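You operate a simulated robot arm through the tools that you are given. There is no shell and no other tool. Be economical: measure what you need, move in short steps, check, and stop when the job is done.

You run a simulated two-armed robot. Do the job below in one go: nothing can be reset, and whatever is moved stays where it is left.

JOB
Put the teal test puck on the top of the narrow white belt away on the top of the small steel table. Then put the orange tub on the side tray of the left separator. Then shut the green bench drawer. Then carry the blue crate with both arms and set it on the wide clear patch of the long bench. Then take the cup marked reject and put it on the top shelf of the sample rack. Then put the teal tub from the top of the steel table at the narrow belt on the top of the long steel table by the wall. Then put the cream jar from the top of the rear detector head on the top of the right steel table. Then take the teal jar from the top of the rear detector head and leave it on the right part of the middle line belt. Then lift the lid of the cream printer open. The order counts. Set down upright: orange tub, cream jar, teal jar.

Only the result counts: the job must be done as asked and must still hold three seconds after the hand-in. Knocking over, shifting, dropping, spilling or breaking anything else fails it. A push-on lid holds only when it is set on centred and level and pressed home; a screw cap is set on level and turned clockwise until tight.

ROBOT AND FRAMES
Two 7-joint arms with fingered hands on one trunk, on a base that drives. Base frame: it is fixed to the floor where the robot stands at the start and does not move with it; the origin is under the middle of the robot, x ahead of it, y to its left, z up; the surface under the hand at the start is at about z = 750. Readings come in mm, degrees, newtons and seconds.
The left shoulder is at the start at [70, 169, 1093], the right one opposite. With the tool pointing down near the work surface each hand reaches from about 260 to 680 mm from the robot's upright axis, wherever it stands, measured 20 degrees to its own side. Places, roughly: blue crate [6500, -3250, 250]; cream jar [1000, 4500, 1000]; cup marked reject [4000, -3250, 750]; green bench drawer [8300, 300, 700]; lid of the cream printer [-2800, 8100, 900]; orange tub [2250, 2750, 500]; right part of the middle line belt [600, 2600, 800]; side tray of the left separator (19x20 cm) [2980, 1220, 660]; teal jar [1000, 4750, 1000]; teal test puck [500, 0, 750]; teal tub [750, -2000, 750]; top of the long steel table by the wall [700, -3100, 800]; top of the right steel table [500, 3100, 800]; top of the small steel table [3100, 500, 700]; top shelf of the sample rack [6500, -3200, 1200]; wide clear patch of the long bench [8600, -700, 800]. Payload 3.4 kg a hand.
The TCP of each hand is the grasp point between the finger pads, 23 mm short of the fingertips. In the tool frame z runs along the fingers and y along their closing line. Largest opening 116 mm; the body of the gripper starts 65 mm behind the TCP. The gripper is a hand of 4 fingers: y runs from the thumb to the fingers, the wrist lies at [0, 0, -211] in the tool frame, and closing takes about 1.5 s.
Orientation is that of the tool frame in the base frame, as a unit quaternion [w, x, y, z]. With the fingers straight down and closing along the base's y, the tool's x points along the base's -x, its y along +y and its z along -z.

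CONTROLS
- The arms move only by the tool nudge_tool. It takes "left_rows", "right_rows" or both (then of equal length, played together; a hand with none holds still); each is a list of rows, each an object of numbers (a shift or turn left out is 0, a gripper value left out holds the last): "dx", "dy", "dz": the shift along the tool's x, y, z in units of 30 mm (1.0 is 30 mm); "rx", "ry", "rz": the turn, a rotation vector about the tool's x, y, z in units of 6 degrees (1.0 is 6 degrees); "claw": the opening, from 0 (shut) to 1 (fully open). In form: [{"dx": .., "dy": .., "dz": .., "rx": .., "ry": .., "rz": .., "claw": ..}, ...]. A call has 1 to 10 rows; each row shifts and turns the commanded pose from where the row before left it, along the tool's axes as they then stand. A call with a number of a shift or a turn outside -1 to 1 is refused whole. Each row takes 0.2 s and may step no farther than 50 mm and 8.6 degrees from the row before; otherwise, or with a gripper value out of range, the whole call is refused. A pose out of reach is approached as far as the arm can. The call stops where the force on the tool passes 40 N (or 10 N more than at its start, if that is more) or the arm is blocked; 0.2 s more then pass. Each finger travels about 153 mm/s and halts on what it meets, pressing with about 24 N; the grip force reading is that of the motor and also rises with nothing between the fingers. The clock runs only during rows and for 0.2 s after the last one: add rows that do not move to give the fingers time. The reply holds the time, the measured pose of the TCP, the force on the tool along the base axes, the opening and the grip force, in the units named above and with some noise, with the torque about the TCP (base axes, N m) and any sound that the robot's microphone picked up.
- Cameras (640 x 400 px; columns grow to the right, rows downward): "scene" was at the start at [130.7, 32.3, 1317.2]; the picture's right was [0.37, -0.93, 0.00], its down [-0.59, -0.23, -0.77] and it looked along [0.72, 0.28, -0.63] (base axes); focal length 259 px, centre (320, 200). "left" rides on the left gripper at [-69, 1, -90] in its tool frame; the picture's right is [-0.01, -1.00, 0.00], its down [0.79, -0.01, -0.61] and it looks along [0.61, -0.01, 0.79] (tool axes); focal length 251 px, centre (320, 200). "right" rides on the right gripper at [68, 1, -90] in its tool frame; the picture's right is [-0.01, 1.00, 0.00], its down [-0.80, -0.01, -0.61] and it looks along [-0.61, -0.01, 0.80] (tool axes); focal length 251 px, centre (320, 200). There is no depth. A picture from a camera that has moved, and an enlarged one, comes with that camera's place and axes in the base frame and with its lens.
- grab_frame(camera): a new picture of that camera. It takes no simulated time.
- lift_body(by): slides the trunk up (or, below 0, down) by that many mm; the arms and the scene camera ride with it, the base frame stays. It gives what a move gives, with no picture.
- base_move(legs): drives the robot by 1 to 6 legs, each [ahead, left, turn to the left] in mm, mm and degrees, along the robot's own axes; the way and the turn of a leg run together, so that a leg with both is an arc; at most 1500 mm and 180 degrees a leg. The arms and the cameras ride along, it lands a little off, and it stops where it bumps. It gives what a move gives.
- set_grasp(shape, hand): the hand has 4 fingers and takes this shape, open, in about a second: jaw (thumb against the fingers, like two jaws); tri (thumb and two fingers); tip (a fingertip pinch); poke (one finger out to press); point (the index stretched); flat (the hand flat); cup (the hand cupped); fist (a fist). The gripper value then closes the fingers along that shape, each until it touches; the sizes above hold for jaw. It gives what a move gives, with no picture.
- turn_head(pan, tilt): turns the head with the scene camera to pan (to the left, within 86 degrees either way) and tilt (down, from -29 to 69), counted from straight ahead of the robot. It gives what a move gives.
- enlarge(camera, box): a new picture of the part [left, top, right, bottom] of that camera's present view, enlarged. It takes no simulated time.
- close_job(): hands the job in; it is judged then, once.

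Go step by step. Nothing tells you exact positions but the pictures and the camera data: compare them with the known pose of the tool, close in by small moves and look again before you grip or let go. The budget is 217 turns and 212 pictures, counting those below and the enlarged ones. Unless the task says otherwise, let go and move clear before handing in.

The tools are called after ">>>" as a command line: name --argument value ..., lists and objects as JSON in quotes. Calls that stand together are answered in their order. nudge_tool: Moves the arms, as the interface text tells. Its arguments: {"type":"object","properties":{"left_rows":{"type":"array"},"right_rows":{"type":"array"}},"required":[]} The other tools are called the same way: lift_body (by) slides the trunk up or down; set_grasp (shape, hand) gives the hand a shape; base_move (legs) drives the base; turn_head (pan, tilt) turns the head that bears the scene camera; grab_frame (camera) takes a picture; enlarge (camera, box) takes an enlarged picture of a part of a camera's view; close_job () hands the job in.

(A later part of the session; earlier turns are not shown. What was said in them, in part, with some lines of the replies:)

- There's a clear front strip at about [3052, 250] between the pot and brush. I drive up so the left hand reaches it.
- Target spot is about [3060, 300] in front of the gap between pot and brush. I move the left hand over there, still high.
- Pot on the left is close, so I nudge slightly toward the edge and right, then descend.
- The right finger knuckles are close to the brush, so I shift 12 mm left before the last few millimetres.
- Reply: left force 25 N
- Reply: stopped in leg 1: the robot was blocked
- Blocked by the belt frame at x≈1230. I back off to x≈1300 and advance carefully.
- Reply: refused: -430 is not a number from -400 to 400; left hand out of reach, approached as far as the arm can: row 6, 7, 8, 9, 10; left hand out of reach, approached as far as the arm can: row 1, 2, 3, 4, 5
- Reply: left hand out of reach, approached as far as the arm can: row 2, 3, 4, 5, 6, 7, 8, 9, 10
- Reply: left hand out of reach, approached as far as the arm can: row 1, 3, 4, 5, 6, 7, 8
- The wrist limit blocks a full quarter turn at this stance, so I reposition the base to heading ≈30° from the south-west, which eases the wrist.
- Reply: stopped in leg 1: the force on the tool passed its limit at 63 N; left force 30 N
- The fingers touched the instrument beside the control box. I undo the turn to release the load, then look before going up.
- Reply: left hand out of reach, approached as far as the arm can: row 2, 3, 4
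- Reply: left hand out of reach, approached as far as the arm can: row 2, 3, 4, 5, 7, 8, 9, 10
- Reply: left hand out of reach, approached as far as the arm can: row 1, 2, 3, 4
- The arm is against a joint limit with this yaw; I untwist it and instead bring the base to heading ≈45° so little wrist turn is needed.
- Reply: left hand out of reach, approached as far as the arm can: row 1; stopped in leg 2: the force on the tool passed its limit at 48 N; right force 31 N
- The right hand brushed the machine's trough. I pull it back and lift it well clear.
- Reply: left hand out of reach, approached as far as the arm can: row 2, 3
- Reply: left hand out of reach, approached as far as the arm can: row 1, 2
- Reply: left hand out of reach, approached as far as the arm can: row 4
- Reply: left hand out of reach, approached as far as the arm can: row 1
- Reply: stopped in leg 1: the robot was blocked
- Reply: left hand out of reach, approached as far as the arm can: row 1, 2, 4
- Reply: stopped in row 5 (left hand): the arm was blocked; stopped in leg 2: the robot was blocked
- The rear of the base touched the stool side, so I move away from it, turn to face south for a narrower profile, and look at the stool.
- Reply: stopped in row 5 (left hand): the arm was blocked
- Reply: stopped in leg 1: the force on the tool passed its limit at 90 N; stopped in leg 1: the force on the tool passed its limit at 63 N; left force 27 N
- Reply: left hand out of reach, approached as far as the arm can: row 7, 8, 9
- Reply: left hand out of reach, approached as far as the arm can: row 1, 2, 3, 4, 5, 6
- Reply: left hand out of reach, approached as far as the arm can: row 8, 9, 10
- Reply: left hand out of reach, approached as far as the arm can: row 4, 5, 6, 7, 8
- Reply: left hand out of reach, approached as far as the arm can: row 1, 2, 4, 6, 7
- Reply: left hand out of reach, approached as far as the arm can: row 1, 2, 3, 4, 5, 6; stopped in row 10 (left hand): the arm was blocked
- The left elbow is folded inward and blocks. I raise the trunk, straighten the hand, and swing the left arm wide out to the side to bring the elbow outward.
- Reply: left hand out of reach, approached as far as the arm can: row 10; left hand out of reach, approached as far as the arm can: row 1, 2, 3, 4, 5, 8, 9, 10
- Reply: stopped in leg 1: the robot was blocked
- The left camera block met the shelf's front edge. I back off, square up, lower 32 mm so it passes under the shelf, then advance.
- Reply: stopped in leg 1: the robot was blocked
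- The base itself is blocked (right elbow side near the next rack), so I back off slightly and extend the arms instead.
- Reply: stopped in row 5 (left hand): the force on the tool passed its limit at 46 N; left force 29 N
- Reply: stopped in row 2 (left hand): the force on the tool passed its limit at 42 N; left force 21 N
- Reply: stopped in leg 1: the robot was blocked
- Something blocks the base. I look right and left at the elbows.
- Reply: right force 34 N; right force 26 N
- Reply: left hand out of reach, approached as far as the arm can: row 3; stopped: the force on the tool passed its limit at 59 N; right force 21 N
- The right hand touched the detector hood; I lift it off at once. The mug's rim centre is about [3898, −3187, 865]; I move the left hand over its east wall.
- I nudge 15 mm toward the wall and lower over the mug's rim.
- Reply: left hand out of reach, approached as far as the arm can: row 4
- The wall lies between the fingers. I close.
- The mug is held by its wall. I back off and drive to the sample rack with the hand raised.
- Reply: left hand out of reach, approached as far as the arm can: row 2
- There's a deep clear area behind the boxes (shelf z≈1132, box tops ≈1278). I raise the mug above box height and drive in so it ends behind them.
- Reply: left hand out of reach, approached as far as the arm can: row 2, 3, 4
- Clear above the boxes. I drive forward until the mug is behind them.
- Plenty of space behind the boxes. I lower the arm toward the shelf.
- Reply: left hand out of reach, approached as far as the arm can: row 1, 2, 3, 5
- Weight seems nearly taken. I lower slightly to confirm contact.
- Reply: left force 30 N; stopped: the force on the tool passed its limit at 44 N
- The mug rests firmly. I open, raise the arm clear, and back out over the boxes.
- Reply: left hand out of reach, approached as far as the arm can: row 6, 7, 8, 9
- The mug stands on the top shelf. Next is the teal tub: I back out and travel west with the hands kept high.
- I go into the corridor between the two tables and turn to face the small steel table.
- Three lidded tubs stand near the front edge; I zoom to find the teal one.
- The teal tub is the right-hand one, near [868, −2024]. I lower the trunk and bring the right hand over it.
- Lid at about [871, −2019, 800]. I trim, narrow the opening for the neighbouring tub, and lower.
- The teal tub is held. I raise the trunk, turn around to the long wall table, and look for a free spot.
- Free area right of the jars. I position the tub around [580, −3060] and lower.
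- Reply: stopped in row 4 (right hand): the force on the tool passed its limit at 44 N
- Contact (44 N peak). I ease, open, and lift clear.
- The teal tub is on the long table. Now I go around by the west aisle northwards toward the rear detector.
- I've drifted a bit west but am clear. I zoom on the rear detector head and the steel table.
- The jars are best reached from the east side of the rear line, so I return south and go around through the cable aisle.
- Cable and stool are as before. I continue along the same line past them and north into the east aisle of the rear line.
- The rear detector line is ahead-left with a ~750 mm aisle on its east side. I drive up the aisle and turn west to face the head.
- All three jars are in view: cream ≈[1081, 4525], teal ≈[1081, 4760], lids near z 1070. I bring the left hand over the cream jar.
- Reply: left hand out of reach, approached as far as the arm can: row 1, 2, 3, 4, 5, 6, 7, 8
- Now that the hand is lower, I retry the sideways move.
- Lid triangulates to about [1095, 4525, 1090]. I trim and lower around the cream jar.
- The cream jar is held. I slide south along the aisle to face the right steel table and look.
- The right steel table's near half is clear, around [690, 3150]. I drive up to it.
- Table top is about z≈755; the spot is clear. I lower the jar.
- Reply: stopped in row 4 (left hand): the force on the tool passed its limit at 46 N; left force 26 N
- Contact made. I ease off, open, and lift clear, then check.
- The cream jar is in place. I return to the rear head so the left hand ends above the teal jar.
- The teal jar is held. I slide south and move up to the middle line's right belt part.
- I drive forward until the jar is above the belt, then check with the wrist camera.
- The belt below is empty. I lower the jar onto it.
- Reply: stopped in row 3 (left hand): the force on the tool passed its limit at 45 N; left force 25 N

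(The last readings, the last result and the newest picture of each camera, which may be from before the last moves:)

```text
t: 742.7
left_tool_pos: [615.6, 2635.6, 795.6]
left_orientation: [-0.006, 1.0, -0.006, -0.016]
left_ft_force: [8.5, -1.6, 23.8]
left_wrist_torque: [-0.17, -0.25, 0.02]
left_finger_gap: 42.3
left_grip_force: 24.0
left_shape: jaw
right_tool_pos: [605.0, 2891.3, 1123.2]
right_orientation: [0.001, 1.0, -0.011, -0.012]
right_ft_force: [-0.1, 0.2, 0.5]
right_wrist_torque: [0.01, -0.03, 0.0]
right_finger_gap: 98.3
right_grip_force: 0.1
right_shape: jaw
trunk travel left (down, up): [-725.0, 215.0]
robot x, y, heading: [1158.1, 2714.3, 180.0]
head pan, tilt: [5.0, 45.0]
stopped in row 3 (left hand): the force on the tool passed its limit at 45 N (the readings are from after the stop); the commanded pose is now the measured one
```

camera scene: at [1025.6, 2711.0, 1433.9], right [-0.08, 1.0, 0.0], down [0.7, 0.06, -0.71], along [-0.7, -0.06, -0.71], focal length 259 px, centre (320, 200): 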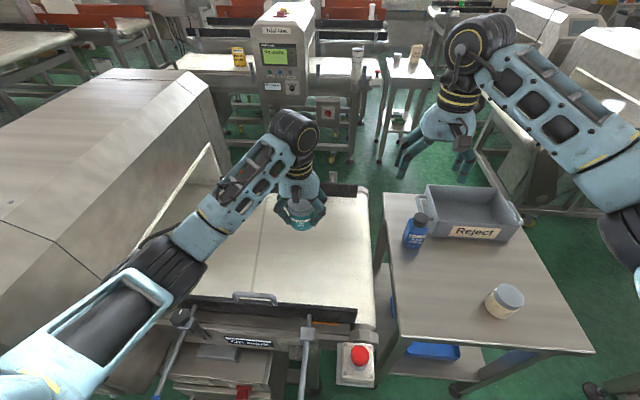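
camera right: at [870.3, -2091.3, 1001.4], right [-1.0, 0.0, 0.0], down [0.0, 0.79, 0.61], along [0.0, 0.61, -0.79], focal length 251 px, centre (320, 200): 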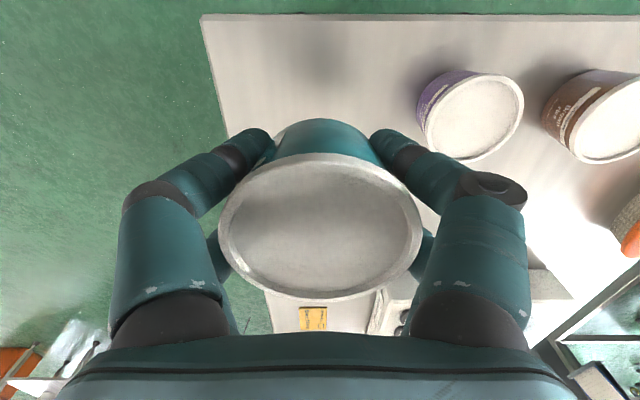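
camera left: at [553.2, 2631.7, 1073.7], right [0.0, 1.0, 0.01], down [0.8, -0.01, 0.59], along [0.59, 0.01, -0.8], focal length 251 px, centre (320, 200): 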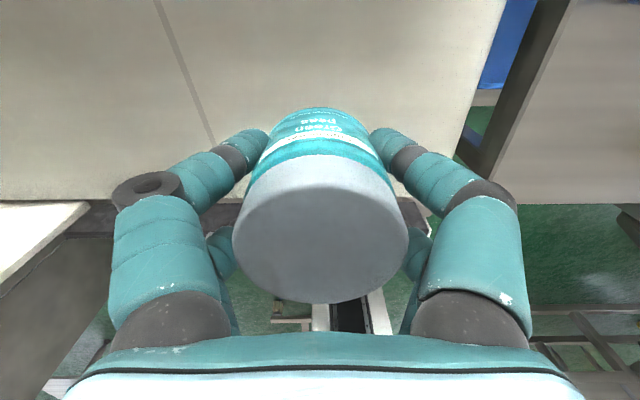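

Contact. I ease, open, and lift clear.

>>> nudge_tool --left_rows '[{"dz": -0.08}, {"claw": 0.55}, {"claw": 0.8}, {}, {"dz": -0.5}, {"dz": -0.9}, {"dz": -0.9}, {"dz": -0.9}, {"dz": -0.9}, {"dz": -0.9}]'

>>> lift_body --by 210

>>> base_move --legs '[[-380, 0, 0], [0, 0, -90]]'

>>> turn_head --pan 75 --tilt 30

>>> grab_frame --camera "scene"

>>> turn_head --pan 10 --tilt 10

>>> grab_frame --camera "scene"

```text
t: 745.1
left_tool_pos: [611.4, 2601.8, 934.1]
left_orientation: [0.021, 1.0, 0.012, -0.014]
left_ft_force: [0.1, 0.9, -0.2]
left_wrist_torque: [-0.01, 0.01, -0.01]
left_finger_gap: 92.7
left_grip_force: 0.1
left_shape: jaw
right_tool_pos: [599.9, 2891.1, 1121.7]
right_orientation: [0.002, 1.0, -0.011, -0.01]
right_ft_force: [-0.1, -0.3, 0.6]
right_wrist_torque: [0.02, -0.02, -0.03]
right_finger_gap: 98.2
right_grip_force: 0.0
right_shape: jaw
trunk travel left (down, up): [-725.0, 215.0]
robot x, y, heading: [1154.2, 2713.5, 179.7]
head pan, tilt: [5.0, 45.0]
stopped in row 10 (left hand): the arm was blocked; the commanded pose is now the measured one
```

```text
t: 747.3
left_tool_pos: [613.3, 2602.6, 1142.6]
left_orientation: [0.021, 1.0, 0.013, -0.012]
left_ft_force: [0.1, 0.1, -0.8]
left_wrist_torque: [-0.01, -0.03, 0.03]
left_finger_gap: 92.7
left_grip_force: 0.0
left_shape: jaw
right_tool_pos: [601.7, 2891.4, 1331.9]
right_orientation: [0.001, 1.0, -0.011, -0.01]
right_ft_force: [-0.2, -0.1, 0.6]
right_wrist_torque: [0.0, 0.01, -0.03]
right_finger_gap: 98.2
right_grip_force: 0.0
right_shape: jaw
trunk travel left (down, up): [-935.0, 5.0]
robot x, y, heading: [1155.3, 2714.7, 179.9]
head pan, tilt: [5.0, 45.0]
```

```text
t: 753.4
left_tool_pos: [1400.0, 3254.9, 1143.8]
left_orientation: [0.007, 0.73, -0.683, -0.024]
left_ft_force: [-0.4, 0.9, -0.5]
left_wrist_torque: [-0.03, -0.01, 0.0]
left_finger_gap: 93.0
left_grip_force: 0.1
left_shape: jaw
right_tool_pos: [1687.6, 3277.5, 1330.2]
right_orientation: [-0.005, 0.713, -0.701, -0.008]
right_ft_force: [-0.1, -0.1, 0.3]
right_wrist_torque: [0.02, -0.02, 0.01]
right_finger_gap: 98.5
right_grip_force: 0.1
right_shape: jaw
trunk travel left (down, up): [-935.0, 5.0]
robot x, y, heading: [1536.0, 2717.3, 92.2]
head pan, tilt: [5.0, 45.0]
```

```text
t: 754.8
left_tool_pos: [1399.9, 3253.5, 1143.5]
left_orientation: [0.008, 0.73, -0.683, -0.024]
left_ft_force: [-0.2, -0.6, -0.5]
left_wrist_torque: [0.0, 0.0, 0.02]
left_finger_gap: 93.0
left_grip_force: 0.1
left_shape: jaw
right_tool_pos: [1689.0, 3277.4, 1331.8]
right_orientation: [-0.005, 0.712, -0.702, -0.008]
right_ft_force: [0.9, 0.6, -0.7]
right_wrist_torque: [0.0, 0.0, 0.02]
right_finger_gap: 98.4
right_grip_force: 0.0
right_shape: jaw
trunk travel left (down, up): [-935.0, 5.0]
robot x, y, heading: [1538.9, 2717.9, 92.2]
head pan, tilt: [75.0, 30.0]
```

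```text
36 pictures are left
camera scene: at [1447.0, 2786.6, 1666.5], right [0.22, 0.97, 0.0], down [0.49, -0.11, -0.87], along [-0.84, 0.19, -0.5], focal length 259 px, centre (320, 200)
```

scene: 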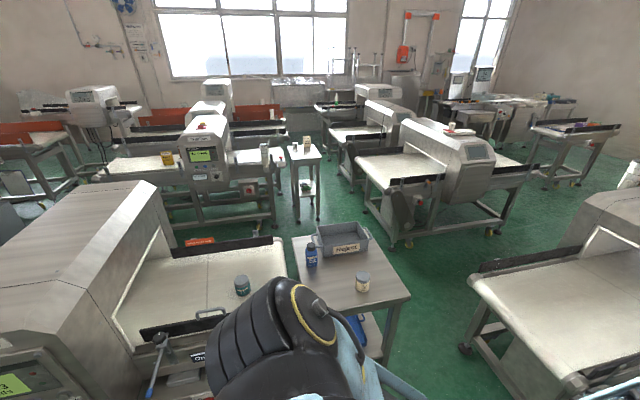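

```text
t: 756.2
left_tool_pos: [1399.7, 3253.5, 1144.5]
left_orientation: [0.007, 0.73, -0.682, -0.025]
left_ft_force: [-0.4, 0.6, 0.5]
left_wrist_torque: [-0.02, 0.01, 0.0]
left_finger_gap: 92.9
left_grip_force: 0.0
left_shape: jaw
right_tool_pos: [1689.0, 3276.7, 1331.5]
right_orientation: [-0.005, 0.713, -0.701, -0.008]
right_ft_force: [-0.3, 0.2, 0.4]
right_wrist_torque: [0.01, -0.03, -0.02]
right_finger_gap: 98.3
right_grip_force: 0.0
right_shape: jaw
trunk travel left (down, up): [-935.0, 5.0]
robot x, y, heading: [1532.9, 2715.2, 92.1]
head pan, tilt: [10.0, 10.0]
```

```text
35 pictures are left
camera scene: at [1515.5, 2857.3, 1698.8], right [0.98, 0.21, 0.0], down [0.04, -0.17, -0.98], along [-0.21, 0.96, -0.17], focal length 259 px, centre (320, 200)
```

scene: 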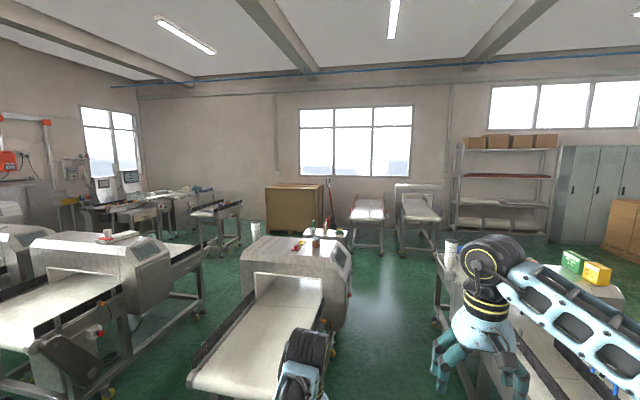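

Both jars stand as asked. Now the printer in the north-west: I drive north up the aisle, turn west and look.

>>> base_move --legs '[[1400, -70, -2], [1400, 0, 0], [450, 0, 0], [0, 0, 70]]'

>>> turn_head --pan 0 --tilt 20

>>> grab_frame --camera "scene"

```text
t: 775.2
left_tool_pos: [1089.9, 6044.2, 1143.6]
left_orientation: [0.019, 0.987, -0.157, -0.016]
left_ft_force: [0.2, 0.9, 0.0]
left_wrist_torque: [-0.01, -0.02, 0.06]
left_finger_gap: 92.9
left_grip_force: 0.0
left_shape: jaw
right_tool_pos: [1176.8, 6319.8, 1332.5]
right_orientation: [-0.001, 0.983, -0.182, -0.01]
right_ft_force: [0.7, 0.3, -0.8]
right_wrist_torque: [0.02, -0.07, -0.01]
right_finger_gap: 98.2
right_grip_force: 0.1
right_shape: jaw
trunk travel left (down, up): [-935.0, 5.0]
robot x, y, heading: [1638.2, 5970.8, 160.2]
head pan, tilt: [10.0, 10.0]
```

```text
t: 775.9
left_tool_pos: [1089.9, 6042.5, 1144.1]
left_orientation: [0.019, 0.987, -0.157, -0.017]
left_ft_force: [0.3, -0.5, -0.4]
left_wrist_torque: [0.01, -0.01, 0.01]
left_finger_gap: 93.0
left_grip_force: 0.0
left_shape: jaw
right_tool_pos: [1175.7, 6320.6, 1331.2]
right_orientation: [0.0, 0.983, -0.182, -0.01]
right_ft_force: [0.2, 0.4, 0.0]
right_wrist_torque: [0.03, 0.02, 0.02]
right_finger_gap: 98.2
right_grip_force: 0.1
right_shape: jaw
trunk travel left (down, up): [-935.0, 5.0]
robot x, y, heading: [1641.1, 5965.5, 160.0]
head pan, tilt: [0.0, 20.0]
```

```text
34 pictures are left
camera scene: at [1505.8, 6018.5, 1682.6], right [0.34, 0.94, 0.0], down [0.32, -0.12, -0.94], along [-0.88, 0.32, -0.34], focal length 259 px, centre (320, 200)
```

scene: 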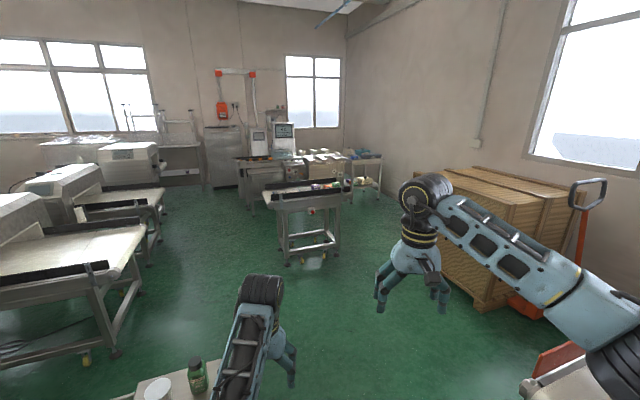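

The floor is clear to the west. I drive along y≈6000 and look at the corner bench.

>>> base_move --legs '[[0, 0, 20], [1450, -50, 0], [1450, 0, 0], [500, 0, 0], [0, 0, -60]]'

>>> turn_head --pan 0 --tilt 20

>>> grab_frame --camera "scene"

```text
t: 779.6
left_tool_pos: [917.6, 5825.5, 1147.9]
left_orientation: [0.024, 0.996, 0.079, -0.013]
left_ft_force: [-0.2, 0.1, 1.1]
left_wrist_torque: [0.01, 0.0, -0.01]
left_finger_gap: 92.5
left_grip_force: 0.0
left_shape: jaw
right_tool_pos: [869.8, 6112.5, 1333.8]
right_orientation: [0.003, 0.999, 0.053, -0.011]
right_ft_force: [0.5, -0.4, -0.5]
right_wrist_torque: [0.0, 0.05, -0.02]
right_finger_gap: 98.3
right_grip_force: 0.1
right_shape: jaw
trunk travel left (down, up): [-935.0, 5.0]
robot x, y, heading: [1440.4, 6008.5, -172.9]
head pan, tilt: [0.0, 20.0]
stopped in leg 2: the robot was blocked; the commanded pose is now the measured one
```

```text
t: 780.2
left_tool_pos: [916.2, 5825.5, 1144.6]
left_orientation: [0.023, 0.997, 0.079, -0.012]
left_ft_force: [-0.7, 0.3, 1.0]
left_wrist_torque: [-0.01, -0.03, 0.0]
left_finger_gap: 92.5
left_grip_force: 0.1
left_shape: jaw
right_tool_pos: [867.6, 6113.3, 1331.5]
right_orientation: [0.003, 0.999, 0.052, -0.011]
right_ft_force: [0.3, 0.1, -0.3]
right_wrist_torque: [0.01, 0.03, 0.03]
right_finger_gap: 98.4
right_grip_force: 0.1
right_shape: jaw
trunk travel left (down, up): [-935.0, 5.0]
robot x, y, heading: [1439.8, 6009.7, -172.7]
head pan, tilt: [0.0, 20.0]
```

```text
33 pictures are left
camera scene: at [1298.9, 5993.4, 1682.7], right [-0.13, 0.99, 0.0], down [0.34, 0.04, -0.94], along [-0.93, -0.12, -0.34], focal length 259 px, centre (320, 200)
```

scene: 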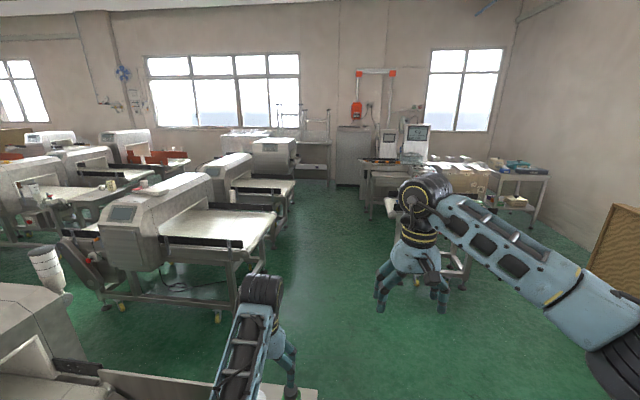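

A small end table stands just south-west; I back off, shift north, and continue west.

>>> base_move --legs '[[-80, 0, 0], [0, -350, 0], [0, 0, -7.3], [1450, 0, 0], [1450, 0, 0], [300, 0, 0]]'

>>> turn_head --pan -40 --tilt 20

>>> grab_frame --camera "scene"

```text
t: 794.4
left_tool_pos: [-1290.9, 6200.0, 1143.6]
left_orientation: [0.023, 1.0, 0.003, -0.013]
left_ft_force: [-0.3, 0.6, -0.2]
left_wrist_torque: [0.04, 0.02, -0.02]
left_finger_gap: 92.6
left_grip_force: 0.1
left_shape: jaw
right_tool_pos: [-1294.3, 6491.2, 1330.9]
right_orientation: [0.001, 1.0, -0.024, -0.009]
right_ft_force: [-0.7, -0.8, 0.6]
right_wrist_torque: [0.06, -0.05, 0.0]
right_finger_gap: 98.4
right_grip_force: 0.0
right_shape: jaw
trunk travel left (down, up): [-935.0, 5.0]
robot x, y, heading: [-744.1, 6304.1, 178.4]
head pan, tilt: [0.0, 20.0]
stopped in leg 5: the robot was blocked; the commanded pose is now the measured one
```

```text
t: 795.4
left_tool_pos: [-1286.0, 6203.6, 1144.2]
left_orientation: [0.024, 1.0, 0.003, -0.013]
left_ft_force: [-0.6, 0.1, -0.2]
left_wrist_torque: [0.01, 0.01, 0.02]
left_finger_gap: 92.4
left_grip_force: 0.0
left_shape: jaw
right_tool_pos: [-1290.9, 6495.9, 1331.1]
right_orientation: [0.003, 1.0, -0.024, -0.009]
right_ft_force: [0.4, 1.3, 0.3]
right_wrist_torque: [-0.03, -0.02, -0.04]
right_finger_gap: 98.5
right_grip_force: 0.1
right_shape: jaw
trunk travel left (down, up): [-935.0, 5.0]
robot x, y, heading: [-740.6, 6305.9, 178.8]
head pan, tilt: [-40.0, 20.0]
```

```text
32 pictures are left
camera scene: at [-859.2, 6372.5, 1682.4], right [0.66, 0.75, 0.0], down [0.26, -0.23, -0.94], along [-0.7, 0.62, -0.34], focal length 259 px, centre (320, 200)
```

scene: 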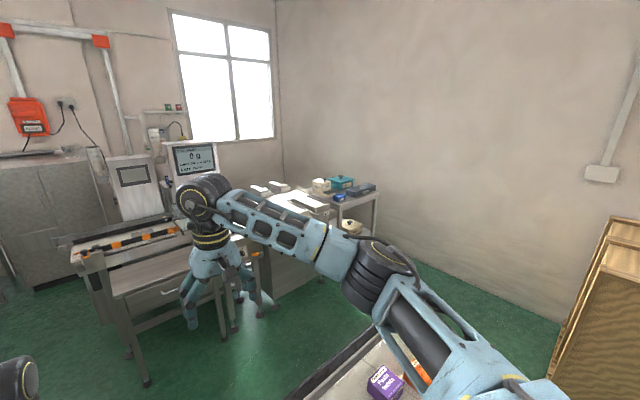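

I touched the trolley's side and stopped. I zoom on the printer area before choosing the way.

>>> enlarge --camera "scene" --box '[230, 150, 400, 270]'

```text
3.33 times, centred on (315, 210) of scene
camera zoom: at [-859.2, 6372.5, 1682.4], right [0.66, 0.75, 0.0], down [0.26, -0.23, -0.94], along [-0.7, 0.62, -0.34], focal length 864 px, centre (337, 167)
```

zoom: 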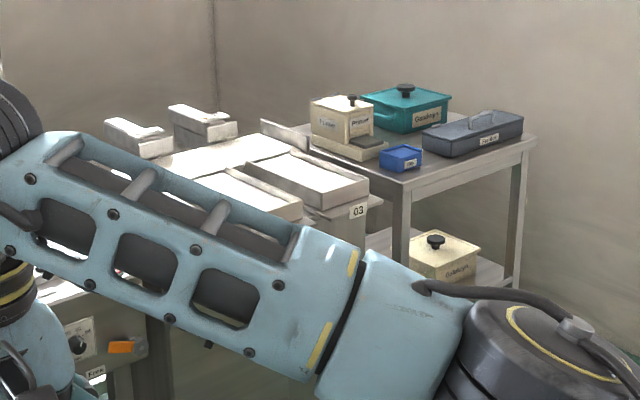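

The cream printer (black knob lid) is on the corner table near [−2730, 8060, 950], reachable from its east side. I go round the trolley's east and north sides.

>>> base_move --legs '[[-190, 0, 1.2], [0, -1380, 0], [1200, 0, 0], [0, -250, 0]]'

>>> turn_head --pan 0 --tilt 35

>>> grab_frame --camera "scene"

```text
t: 810.4
left_tool_pos: [-2281.7, 7788.7, 1144.0]
left_orientation: [0.022, 1.0, 0.006, -0.013]
left_ft_force: [-0.1, 0.5, -0.2]
left_wrist_torque: [0.0, 0.01, -0.01]
left_finger_gap: 92.6
left_grip_force: 0.1
left_shape: jaw
right_tool_pos: [-2287.9, 8081.0, 1331.0]
right_orientation: [0.002, 1.0, -0.02, -0.01]
right_ft_force: [0.7, -0.7, 0.3]
right_wrist_torque: [0.01, 0.0, 0.01]
right_finger_gap: 98.7
right_grip_force: 0.0
right_shape: jaw
trunk travel left (down, up): [-935.0, 5.0]
robot x, y, heading: [-1735.4, 7900.4, 178.6]
head pan, tilt: [-40.0, 20.0]
```

```text
t: 811.5
left_tool_pos: [-2280.6, 7792.5, 1144.3]
left_orientation: [0.023, 1.0, 0.005, -0.013]
left_ft_force: [-0.8, 0.5, -0.5]
left_wrist_torque: [-0.02, 0.04, 0.02]
left_finger_gap: 92.6
left_grip_force: 0.0
left_shape: jaw
right_tool_pos: [-2287.5, 8084.1, 1331.7]
right_orientation: [0.001, 1.0, -0.02, -0.011]
right_ft_force: [0.0, 0.3, 0.0]
right_wrist_torque: [0.03, -0.02, 0.03]
right_finger_gap: 98.6
right_grip_force: 0.0
right_shape: jaw
trunk travel left (down, up): [-935.0, 5.0]
robot x, y, heading: [-1737.7, 7902.0, 178.8]
head pan, tilt: [0.0, 35.0]
```

```text
30 pictures are left
camera scene: at [-1872.9, 7903.0, 1658.7], right [0.02, 1.0, 0.0], down [0.57, -0.01, -0.82], along [-0.82, 0.02, -0.57], focal length 259 px, centre (320, 200)
```

scene: 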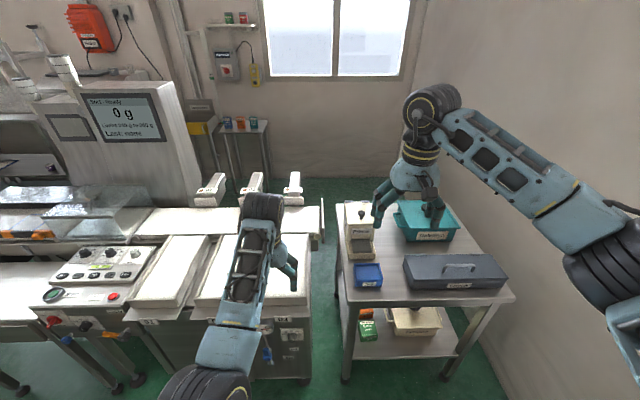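

Arrived in front of the table. I zoom on the printer.

>>> enlarge --camera "scene" --box '[325, 185, 425, 285]'

```text
4.00 times, centred on (375, 235) of scene
camera zoom: at [-1872.9, 7903.0, 1658.7], right [0.02, 1.0, 0.0], down [0.57, -0.01, -0.82], along [-0.82, 0.02, -0.57], focal length 1037 px, centre (100, 60)
```

zoom: 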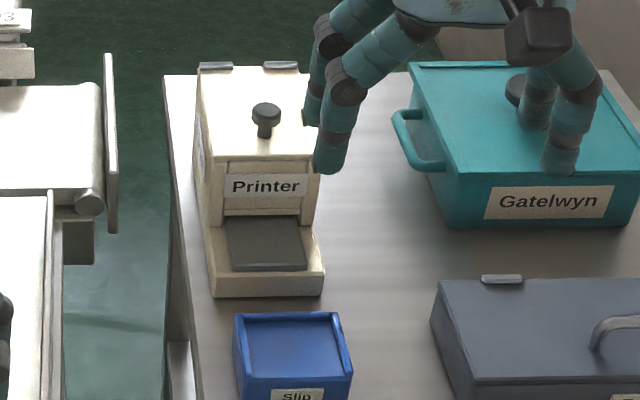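

Hinges are at the back (west); knob at about [−2746, 8103, 971]. My plan: pinch the knob across y so it can pivot, and swing it along the hinge arc. I position the robot and right hand.

>>> nudge_tool --left_rows '[{"dz": -0.9}, {"dz": -0.9}, {"dz": -0.9}, {"dz": -0.9}]' --right_rows '[{"claw": 0.55}, {}, {}, {}]'

>>> base_move --legs '[[0, -140, 1.2], [460, 0, 0]]'

>>> lift_body --by -120

>>> nudge_tool --right_rows '[{"dy": 0.8}, {"dy": 0.8}, {"dy": 0.8}, {"dy": 0.8}, {"dy": 0.8}]'

>>> grab_frame --camera "right"

>>> grab_frame --camera "scene"

```text
t: 812.5
left_tool_pos: [-2325.0, 7802.6, 1222.9]
left_orientation: [0.021, 1.0, 0.005, -0.013]
left_ft_force: [0.3, -0.2, -0.3]
left_wrist_torque: [-0.01, 0.02, -0.01]
left_finger_gap: 92.6
left_grip_force: 0.0
left_shape: jaw
left hand out of reach, approached as far as the arm can: row 1, 2, 3, 4
right_tool_pos: [-2288.7, 8083.6, 1330.5]
right_orientation: [0.001, 1.0, -0.02, -0.01]
right_ft_force: [-0.4, -0.9, 0.6]
right_wrist_torque: [0.02, 0.01, -0.03]
right_finger_gap: 64.6
right_grip_force: 0.0
right_shape: jaw
trunk travel left (down, up): [-935.0, 5.0]
robot x, y, heading: [-1736.2, 7900.2, 178.9]
head pan, tilt: [0.0, 35.0]
```

```text
t: 816.2
left_tool_pos: [-2783.3, 7926.6, 1222.3]
left_orientation: [0.023, 0.999, 0.016, -0.015]
left_ft_force: [0.4, -0.4, 0.6]
left_wrist_torque: [0.01, 0.03, -0.01]
left_finger_gap: 92.6
left_grip_force: 0.0
left_shape: jaw
right_tool_pos: [-2750.4, 8211.0, 1333.5]
right_orientation: [0.002, 1.0, -0.01, -0.012]
right_ft_force: [0.6, -0.3, 0.5]
right_wrist_torque: [0.02, 0.03, -0.01]
right_finger_gap: 64.3
right_grip_force: 0.1
right_shape: jaw
trunk travel left (down, up): [-935.0, 5.0]
robot x, y, heading: [-2193.8, 8037.5, 180.0]
head pan, tilt: [0.0, 35.0]
```

```text
t: 817.7
left_tool_pos: [-2786.4, 7927.5, 1102.1]
left_orientation: [0.023, 1.0, 0.016, -0.013]
left_ft_force: [0.0, 0.1, -0.1]
left_wrist_torque: [0.0, 0.04, 0.0]
left_finger_gap: 92.7
left_grip_force: 0.1
left_shape: jaw
right_tool_pos: [-2752.9, 8211.8, 1210.8]
right_orientation: [0.002, 1.0, -0.01, -0.011]
right_ft_force: [-0.3, 0.3, 0.0]
right_wrist_torque: [-0.02, -0.01, 0.02]
right_finger_gap: 64.4
right_grip_force: 0.1
right_shape: jaw
trunk travel left (down, up): [-815.0, 125.0]
robot x, y, heading: [-2194.0, 8036.6, 179.8]
head pan, tilt: [0.0, 35.0]
```

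```text
t: 818.9
left_tool_pos: [-2785.3, 7924.7, 1101.5]
left_orientation: [0.022, 1.0, 0.016, -0.014]
left_ft_force: [0.4, -0.2, -0.8]
left_wrist_torque: [0.03, -0.02, 0.0]
left_finger_gap: 92.7
left_grip_force: 0.1
left_shape: jaw
right_tool_pos: [-2753.7, 8090.2, 1212.3]
right_orientation: [0.002, 1.0, -0.011, -0.01]
right_ft_force: [0.5, 0.2, -0.1]
right_wrist_torque: [-0.01, 0.01, 0.01]
right_finger_gap: 64.5
right_grip_force: 0.1
right_shape: jaw
trunk travel left (down, up): [-815.0, 125.0]
robot x, y, heading: [-2198.0, 8039.3, 179.8]
head pan, tilt: [0.0, 35.0]
```

```text
28 pictures are left
camera right: at [-2684.4, 8088.3, 1301.6], right [-0.03, -1.0, 0.0], down [-0.78, 0.03, 0.62], along [-0.62, 0.02, -0.78], focal length 251 px, centre (320, 200)
```

right: 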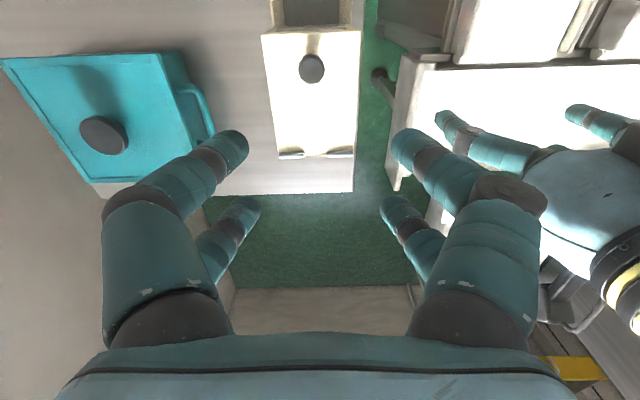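

```text
27 pictures are left
camera scene: at [-2334.9, 8037.0, 1538.7], right [0.0, 1.0, 0.0], down [0.57, 0.0, -0.82], along [-0.82, 0.0, -0.57], focal length 259 px, centre (320, 200)
```

scene: 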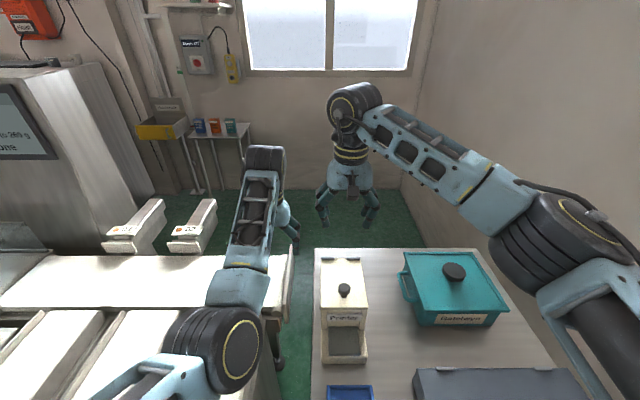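

Knob is at about [−2748, 8099, 971] and the hinge line near x≈−2871. I lower the right hand over the knob.

>>> nudge_tool --right_rows '[{"dx": 0.2, "dy": -0.3}, {"dz": 0.9}, {"dz": 0.9}, {"dz": 0.9}, {"dz": 0.9}, {"dz": 0.9}, {"dz": 0.9}, {"dz": 0.9}, {"dz": 0.6}]'

>>> grab_frame --camera "right"

```text
t: 820.9
left_tool_pos: [-2785.9, 7926.2, 1102.1]
left_orientation: [0.023, 1.0, 0.016, -0.014]
left_ft_force: [0.1, -0.1, 0.7]
left_wrist_torque: [-0.05, -0.03, 0.01]
left_finger_gap: 92.9
left_grip_force: 0.0
left_shape: jaw
right_tool_pos: [-2756.2, 8099.4, 1004.0]
right_orientation: [0.002, 1.0, -0.011, -0.01]
right_ft_force: [0.1, -0.1, 0.9]
right_wrist_torque: [0.02, 0.0, 0.02]
right_finger_gap: 64.2
right_grip_force: 0.0
right_shape: jaw
trunk travel left (down, up): [-815.0, 125.0]
robot x, y, heading: [-2194.5, 8038.2, 180.1]
head pan, tilt: [0.0, 35.0]
```

```text
26 pictures are left
camera right: at [-2685.5, 8098.4, 1093.4], right [-0.03, -1.0, 0.0], down [-0.78, 0.03, 0.62], along [-0.62, 0.02, -0.78], focal length 251 px, centre (320, 200)
```

right: 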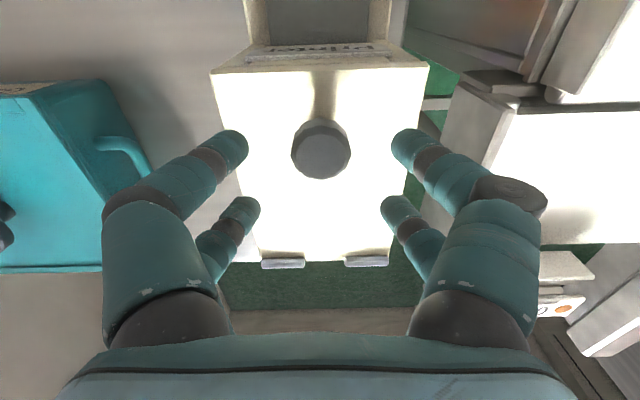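

Aligned. I lower the last bit and pinch the knob.

>>> nudge_tool --right_rows '[{"dx": 0.2}, {"dz": 0.6}, {"dz": 0.5}, {"claw": 0.3}, {"claw": 0.1}, {"claw": 0}, {}, {}, {}]'

>>> grab_frame --camera "right"

```text
t: 822.9
left_tool_pos: [-2785.2, 7925.8, 1101.4]
left_orientation: [0.023, 1.0, 0.016, -0.013]
left_ft_force: [-0.1, -0.6, -0.3]
left_wrist_torque: [0.01, 0.01, 0.01]
left_finger_gap: 92.7
left_grip_force: 0.1
left_shape: jaw
right_tool_pos: [-2749.1, 8099.1, 971.7]
right_orientation: [0.002, 1.0, -0.011, -0.01]
right_ft_force: [0.3, -2.7, -1.9]
right_wrist_torque: [-0.05, -0.07, 0.04]
right_finger_gap: 4.5
right_grip_force: 24.0
right_shape: jaw
trunk travel left (down, up): [-815.0, 125.0]
robot x, y, heading: [-2199.4, 8037.7, 179.8]
head pan, tilt: [0.0, 35.0]
```

```text
25 pictures are left
camera right: at [-2679.2, 8097.7, 1061.0], right [-0.03, -1.0, 0.0], down [-0.78, 0.03, 0.62], along [-0.62, 0.02, -0.78], focal length 251 px, centre (320, 200)
```

right: 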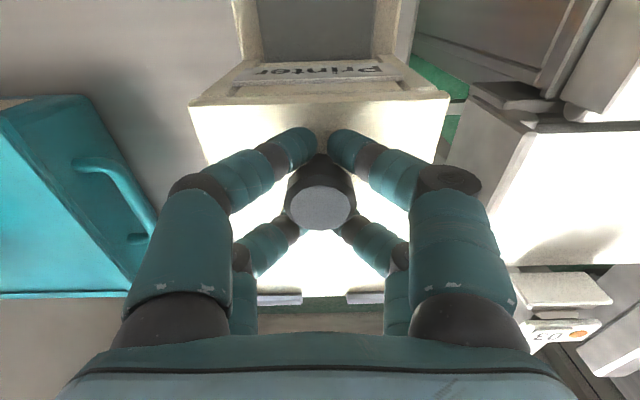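

The knob is hooked under its cap. I start swinging it up along the hinge arc.

>>> nudge_tool --right_rows '[{"dx": -0.093, "dz": -0.436}, {"dx": -0.137, "dz": -0.424}, {"dx": -0.181, "dz": -0.407}, {"dx": -0.222, "dz": -0.385}, {"dx": -0.262, "dz": -0.36}]'

>>> enlarge --camera "scene" --box '[290, 180, 420, 330]'

```text
t: 824.1
left_tool_pos: [-2782.8, 7926.1, 1102.7]
left_orientation: [0.023, 1.0, 0.015, -0.014]
left_ft_force: [-0.1, 0.3, -1.5]
left_wrist_torque: [0.0, 0.01, 0.0]
left_finger_gap: 92.5
left_grip_force: 0.0
left_shape: jaw
right_tool_pos: [-2771.2, 8098.3, 1033.7]
right_orientation: [0.001, 1.0, -0.01, -0.01]
right_ft_force: [26.4, -2.2, -16.9]
right_wrist_torque: [0.07, -3.91, 0.79]
right_finger_gap: 4.5
right_grip_force: 23.9
right_shape: jaw
trunk travel left (down, up): [-815.0, 125.0]
robot x, y, heading: [-2196.2, 8040.1, 180.1]
head pan, tilt: [0.0, 35.0]
```

```text
2.67 times, centred on (355, 255) of scene
camera zoom: at [-2330.8, 8038.0, 1539.0], right [0.0, 1.0, 0.0], down [0.57, 0.0, -0.82], along [-0.82, 0.0, -0.57], focal length 691 px, centre (227, 53)
```

zoom: 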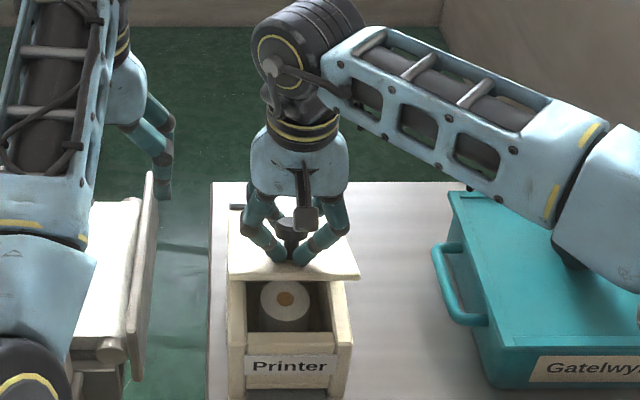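

The lid is opening (~28°), but the tight grip resists pivoting. I loosen slightly so the cap stays hooked, pitch the hand along, and continue.

>>> nudge_tool --right_rows '[{"claw": 0.11}, {"ry": 1}, {"ry": 1}, {"ry": 1}, {"dx": -0.18, "dz": -0.405}, {"dx": -0.222, "dz": -0.384}, {"dx": -0.261, "dz": -0.362}, {"dx": -0.299, "dz": -0.332}]'

>>> enlarge --camera "scene" --box '[290, 150, 420, 330]'

```text
t: 825.9
left_tool_pos: [-2787.0, 7922.5, 1099.8]
left_orientation: [0.022, 1.0, 0.016, -0.012]
left_ft_force: [0.0, -0.9, 0.5]
left_wrist_torque: [-0.02, 0.0, -0.02]
left_finger_gap: 92.6
left_grip_force: 0.0
left_shape: jaw
right_tool_pos: [-2765.0, 8113.1, 1064.5]
right_orientation: [0.002, 0.989, -0.011, 0.147]
right_ft_force: [-3.6, -10.1, -4.0]
right_wrist_torque: [-0.09, 0.01, 0.04]
right_finger_gap: 25.2
right_grip_force: 0.1
right_shape: jaw
right hand out of reach, approached as far as the arm can: row 4, 5, 6, 7, 8
trunk travel left (down, up): [-815.0, 125.0]
robot x, y, heading: [-2198.5, 8035.6, 179.9]
head pan, tilt: [0.0, 35.0]
```

```text
2.22 times, centred on (355, 240) of scene
camera zoom: at [-2336.7, 8034.8, 1538.5], right [0.0, 1.0, 0.0], down [0.57, 0.0, -0.82], along [-0.82, 0.0, -0.57], focal length 576 px, centre (242, 111)
```

zoom: 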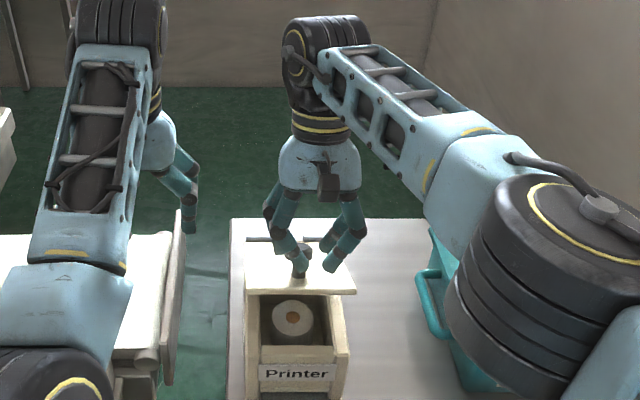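

The loosened grip still supports the lid, but the pitched pose runs out of reach. I re-close gently, take the pitch back out, and recentre on the knob.

>>> nudge_tool --right_rows '[{"dy": 0.3, "dz": 0.2}, {"claw": 0.05}, {}, {"ry": -0.9, "dy": 0.15}, {"ry": -0.9}, {"ry": -0.9}, {}]'

>>> enlarge --camera "scene" --box '[290, 180, 420, 330]'

```text
t: 827.5
left_tool_pos: [-2782.5, 7926.2, 1102.2]
left_orientation: [0.022, 1.0, 0.016, -0.015]
left_ft_force: [-0.7, 0.1, -0.9]
left_wrist_torque: [0.01, 0.0, -0.03]
left_finger_gap: 92.4
left_grip_force: 0.1
left_shape: jaw
right_tool_pos: [-2762.9, 8102.5, 1059.6]
right_orientation: [0.002, 1.0, -0.011, 0.004]
right_ft_force: [7.3, -2.2, 5.2]
right_wrist_torque: [-0.1, -0.06, 0.14]
right_finger_gap: 8.2
right_grip_force: 0.0
right_shape: jaw
trunk travel left (down, up): [-815.0, 125.0]
robot x, y, heading: [-2200.4, 8035.2, 179.9]
head pan, tilt: [0.0, 35.0]
```

```text
2.67 times, centred on (355, 255) of scene
camera zoom: at [-2331.7, 8037.2, 1539.0], right [0.0, 1.0, 0.0], down [0.57, 0.0, -0.82], along [-0.82, 0.0, -0.57], focal length 691 px, centre (227, 53)
```

zoom: 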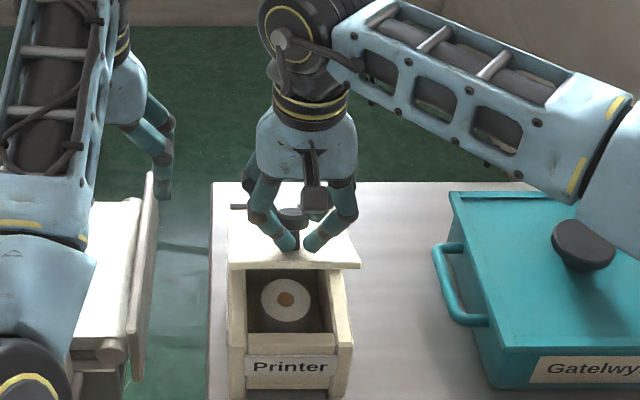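

The knob now pivots freely in the hook. I continue the swing upward and back.

>>> nudge_tool --right_rows '[{"dx": -0.4, "dz": -0.42}, {"dx": -0.45, "dz": -0.38}, {"dx": -0.5, "dz": -0.32}, {"dx": -0.55, "dz": -0.25}]'

>>> enlarge --camera "scene" --box '[290, 150, 420, 330]'

```text
t: 828.5
left_tool_pos: [-2784.8, 7924.3, 1101.9]
left_orientation: [0.022, 1.0, 0.016, -0.014]
left_ft_force: [-0.3, -0.4, -0.8]
left_wrist_torque: [0.01, 0.01, 0.04]
left_finger_gap: 92.6
left_grip_force: 0.0
left_shape: jaw
right_tool_pos: [-2819.4, 8103.5, 1099.3]
right_orientation: [0.001, 1.0, -0.01, 0.004]
right_ft_force: [0.6, -0.2, -0.1]
right_wrist_torque: [-0.03, 0.0, 0.02]
right_finger_gap: 2.5
right_grip_force: 24.3
right_shape: jaw
trunk travel left (down, up): [-815.0, 125.0]
robot x, y, heading: [-2199.2, 8039.4, 180.0]
head pan, tilt: [0.0, 35.0]
```

```text
2.22 times, centred on (355, 240) of scene
camera zoom: at [-2333.8, 8036.5, 1538.8], right [0.0, 1.0, 0.0], down [0.57, 0.0, -0.82], along [-0.82, 0.0, -0.57], focal length 576 px, centre (242, 111)
```

zoom: 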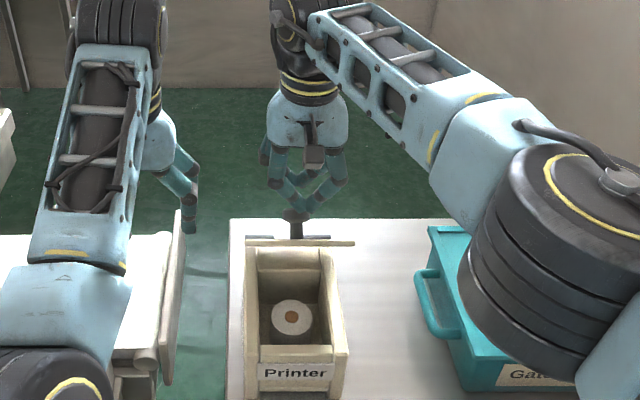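

The hook slipped off, but the lid stays where it is (about 47° open). I'll push it further from underneath with closed fingers.

>>> nudge_tool --right_rows '[{"dz": -0.9}, {"dz": -0.9}, {"dx": 1}, {"dx": 1}, {"dx": 1}, {"dx": 1}, {"dz": 0.9}, {"dz": 0.9}, {"dz": 0.9}, {"dz": 0.7}]'

>>> nudge_tool --right_rows '[{"dx": -0.8}, {"dx": -0.8}, {"dx": -0.8}, {"dx": -0.8}]'

>>> enlarge --camera "scene" --box '[290, 150, 420, 330]'

```text
t: 830.7
left_tool_pos: [-2785.9, 7926.9, 1100.5]
left_orientation: [0.024, 0.999, 0.016, -0.013]
left_ft_force: [-0.3, 0.5, 0.0]
left_wrist_torque: [0.01, -0.03, 0.0]
left_finger_gap: 92.6
left_grip_force: 0.2
left_shape: jaw
right_tool_pos: [-2696.1, 8102.9, 1053.4]
right_orientation: [0.002, 1.0, -0.011, 0.006]
right_ft_force: [-0.7, 0.7, 0.6]
right_wrist_torque: [-0.01, 0.01, 0.0]
right_finger_gap: 2.2
right_grip_force: 24.3
right_shape: jaw
right hand out of reach, approached as far as the arm can: row 2
trunk travel left (down, up): [-815.0, 125.0]
robot x, y, heading: [-2198.6, 8037.7, 179.7]
head pan, tilt: [0.0, 35.0]
```

```text
t: 831.7
left_tool_pos: [-2785.8, 7925.2, 1101.1]
left_orientation: [0.023, 1.0, 0.016, -0.013]
left_ft_force: [-0.3, -0.2, -0.5]
left_wrist_torque: [-0.02, 0.02, 0.03]
left_finger_gap: 92.8
left_grip_force: 0.1
left_shape: jaw
right_tool_pos: [-2796.6, 8104.7, 1049.9]
right_orientation: [0.001, 1.0, -0.011, 0.005]
right_ft_force: [1.0, 0.4, 0.9]
right_wrist_torque: [0.01, 0.05, 0.01]
right_finger_gap: 2.4
right_grip_force: 24.0
right_shape: jaw
trunk travel left (down, up): [-815.0, 125.0]
robot x, y, heading: [-2198.6, 8037.6, 180.3]
head pan, tilt: [0.0, 35.0]
```

```text
2.22 times, centred on (355, 240) of scene
camera zoom: at [-2336.0, 8037.4, 1538.6], right [0.0, 1.0, 0.0], down [0.57, 0.0, -0.82], along [-0.82, 0.0, -0.57], focal length 576 px, centre (242, 111)
```

zoom: 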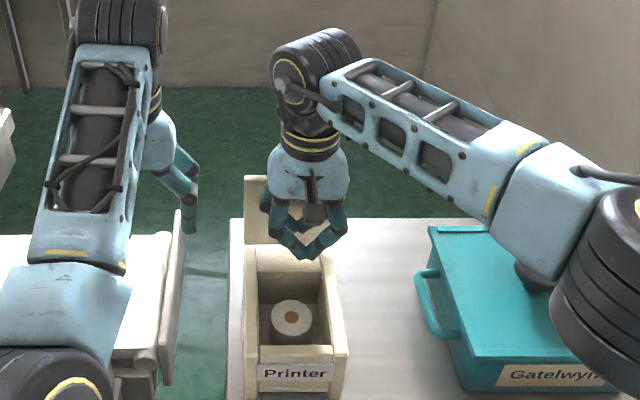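

The lid is swinging up well. I keep pushing west until it is past upright or resists.

>>> nudge_tool --right_rows '[{"dx": -0.6, "dz": -0.2}, {"dx": -0.6, "dz": -0.2}, {"dx": -0.5}, {"dx": -0.5}, {"dx": -0.4}]'

>>> enlarge --camera "scene" --box '[290, 150, 420, 330]'

```text
t: 832.9
left_tool_pos: [-2785.2, 7926.5, 1101.8]
left_orientation: [0.023, 1.0, 0.016, -0.014]
left_ft_force: [-0.5, 0.1, 0.3]
left_wrist_torque: [0.01, 0.0, 0.03]
left_finger_gap: 92.8
left_grip_force: 0.0
left_shape: jaw
right_tool_pos: [-2819.5, 8106.9, 1060.0]
right_orientation: [0.002, 1.0, -0.011, 0.005]
right_ft_force: [0.3, -0.5, 0.4]
right_wrist_torque: [-0.01, 0.01, 0.0]
right_finger_gap: 2.2
right_grip_force: 23.8
right_shape: jaw
right hand out of reach, approached as far as the arm can: row 2, 3, 4, 5
trunk travel left (down, up): [-815.0, 125.0]
robot x, y, heading: [-2195.0, 8038.9, 180.1]
head pan, tilt: [0.0, 35.0]
```

```text
2.22 times, centred on (355, 240) of scene
camera zoom: at [-2334.7, 8038.1, 1538.7], right [0.0, 1.0, 0.0], down [0.57, 0.0, -0.82], along [-0.82, 0.0, -0.57], focal length 576 px, centre (242, 111)
```

zoom: 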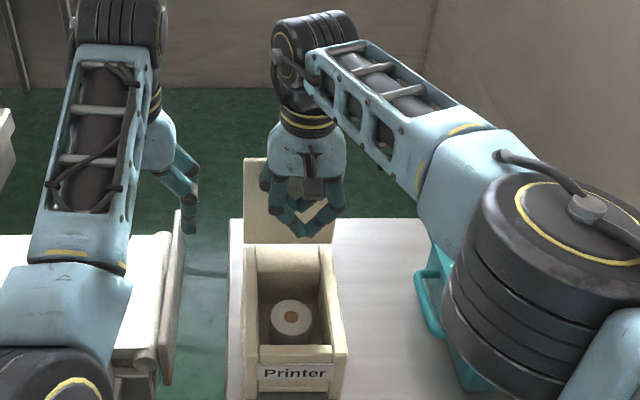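

The lid is at about 83°. I nudge the base forward slightly to push it a bit past vertical.

>>> base_move --legs '[[28, 0, 0]]'

>>> enlarge --camera "scene" --box '[290, 150, 420, 330]'

```text
t: 833.6
left_tool_pos: [-2787.6, 7926.4, 1100.4]
left_orientation: [0.023, 1.0, 0.016, -0.013]
left_ft_force: [-0.3, 1.1, -0.4]
left_wrist_torque: [0.02, -0.01, 0.02]
left_finger_gap: 92.5
left_grip_force: 0.0
left_shape: jaw
right_tool_pos: [-2821.5, 8106.8, 1059.6]
right_orientation: [0.003, 1.0, -0.011, 0.006]
right_ft_force: [-0.8, -0.6, 0.3]
right_wrist_torque: [0.01, 0.02, -0.02]
right_finger_gap: 2.1
right_grip_force: 24.2
right_shape: jaw
trunk travel left (down, up): [-815.0, 125.0]
robot x, y, heading: [-2199.0, 8034.6, 179.8]
head pan, tilt: [0.0, 35.0]
stopped in leg 1: the robot was blocked; the commanded pose is now the measured one
```

```text
2.22 times, centred on (355, 240) of scene
camera zoom: at [-2337.2, 8038.8, 1538.7], right [0.0, 1.0, 0.0], down [0.57, 0.0, -0.82], along [-0.82, 0.0, -0.57], focal length 576 px, centre (242, 111)
```

zoom: 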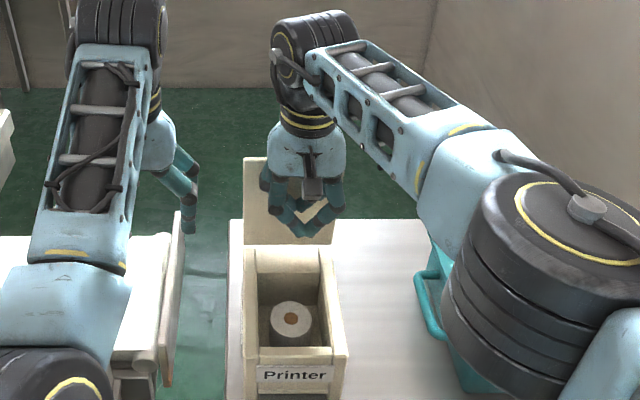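

The base is against its limit, so I pitch the hand forward to gain reach and push the lid a little more.

>>> nudge_tool --right_rows '[{"ry": -1}, {"ry": -1}, {"ry": -1}, {"dx": -0.5, "dz": 0.17}, {"dx": -0.5, "dz": 0.17}, {"dx": -0.5, "dz": 0.17}]'

>>> enlarge --camera "scene" --box '[290, 150, 420, 330]'

```text
t: 835.0
left_tool_pos: [-2783.8, 7926.0, 1104.4]
left_orientation: [0.023, 0.999, 0.016, -0.015]
left_ft_force: [0.1, 0.3, -0.9]
left_wrist_torque: [0.02, -0.01, 0.0]
left_finger_gap: 92.9
left_grip_force: 0.1
left_shape: jaw
right_tool_pos: [-2859.1, 8105.8, 1057.8]
right_orientation: [0.0, 0.989, -0.01, -0.146]
right_ft_force: [15.1, -0.7, 7.7]
right_wrist_torque: [-0.16, 0.01, 0.15]
right_finger_gap: 2.3
right_grip_force: 23.8
right_shape: jaw
trunk travel left (down, up): [-815.0, 125.0]
robot x, y, heading: [-2197.2, 8034.9, 179.7]
head pan, tilt: [0.0, 35.0]
stopped in row 6 (right hand): the force on the tool passed its limit at 42 N (the readings are from after the stop); the commanded pose is now the measured one
```

```text
2.22 times, centred on (355, 240) of scene
camera zoom: at [-2332.2, 8038.1, 1539.2], right [0.0, 1.0, 0.0], down [0.57, 0.0, -0.82], along [-0.82, 0.0, -0.57], focal length 576 px, centre (242, 111)
```

zoom: 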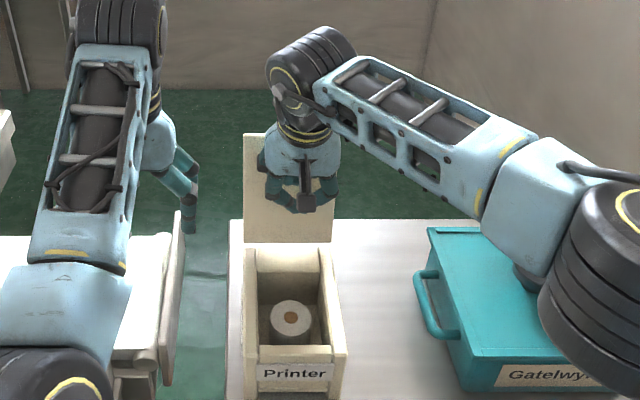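

The lid has reached its stop (force rise), well open. I withdraw the hand and back away.

>>> nudge_tool --right_rows '[{"dx": 0.6, "dz": -0.2}, {"dx": 0.7, "dz": -0.25}, {"dx": 0.7, "dz": -0.25}, {"dx": 0.7, "dz": -0.6}, {"dx": 0.7, "dz": -0.7}, {"dz": -0.8}]'

>>> base_move --legs '[[-350, 0, 0]]'

>>> grab_frame --camera "scene"

```text
t: 836.4
left_tool_pos: [-2787.1, 7927.1, 1101.6]
left_orientation: [0.023, 1.0, 0.016, -0.013]
left_ft_force: [-0.2, 0.6, -0.6]
left_wrist_torque: [0.01, -0.02, -0.02]
left_finger_gap: 92.7
left_grip_force: 0.0
left_shape: jaw
right_tool_pos: [-2738.7, 8101.5, 1105.3]
right_orientation: [-0.001, 0.989, -0.01, -0.145]
right_ft_force: [-1.5, 0.6, -0.5]
right_wrist_torque: [0.02, 0.01, -0.02]
right_finger_gap: 2.4
right_grip_force: 24.1
right_shape: jaw
trunk travel left (down, up): [-815.0, 125.0]
robot x, y, heading: [-2199.8, 8041.4, 179.7]
head pan, tilt: [0.0, 35.0]
```

```text
t: 838.7
left_tool_pos: [-2445.8, 7928.9, 1100.3]
left_orientation: [0.023, 1.0, 0.013, -0.013]
left_ft_force: [0.5, -0.1, 0.3]
left_wrist_torque: [0.01, -0.02, -0.02]
left_finger_gap: 93.0
left_grip_force: 0.0
left_shape: jaw
right_tool_pos: [-2395.6, 8102.6, 1104.5]
right_orientation: [0.0, 0.99, -0.013, -0.144]
right_ft_force: [-1.0, 0.2, 0.0]
right_wrist_torque: [0.04, 0.01, -0.01]
right_finger_gap: 2.4
right_grip_force: 24.1
right_shape: jaw
trunk travel left (down, up): [-815.0, 125.0]
robot x, y, heading: [-1856.6, 8041.2, 179.7]
head pan, tilt: [0.0, 35.0]
```

```text
16 pictures are left
camera scene: at [-1994.3, 8038.1, 1538.5], right [0.01, 1.0, 0.0], down [0.57, 0.0, -0.82], along [-0.82, 0.0, -0.57], focal length 259 px, centre (320, 200)
```

scene: 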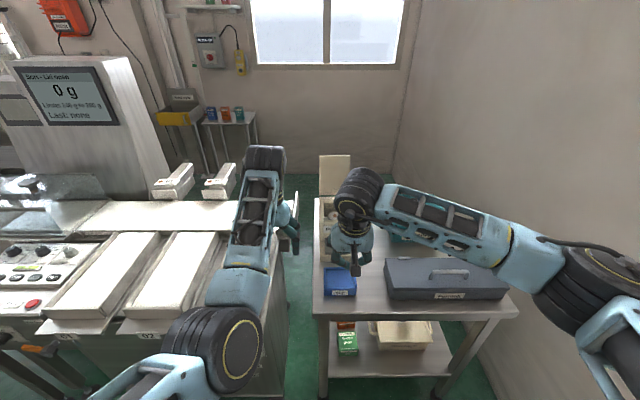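

The lid stands open on its own at its stop, and both hands are clear of everything. All nine steps are done, so I hand in.

>>> close_job

```text
The job is handed in.
```

I handed the job in with all nine steps done in the order asked; there is no verdict back yet. The orange tub, cream jar and teal jar were set down upright, and the printer lid stays open by itself.

A few things could count against it:
- **Contacts on the way:** the base or a hand touched some fixed equipment and a few other things: a stool, a separator caster, the end table at the rear line, a trolley and the detector at the second separator. Each time the robot stopped or I backed it off, and I saw nothing fall or move. I did not look again at every one.
- **Floor cable:** the base passed very close to the loose cable in the aisle, probably over its end. It looked unmoved each time I checked while passing through.
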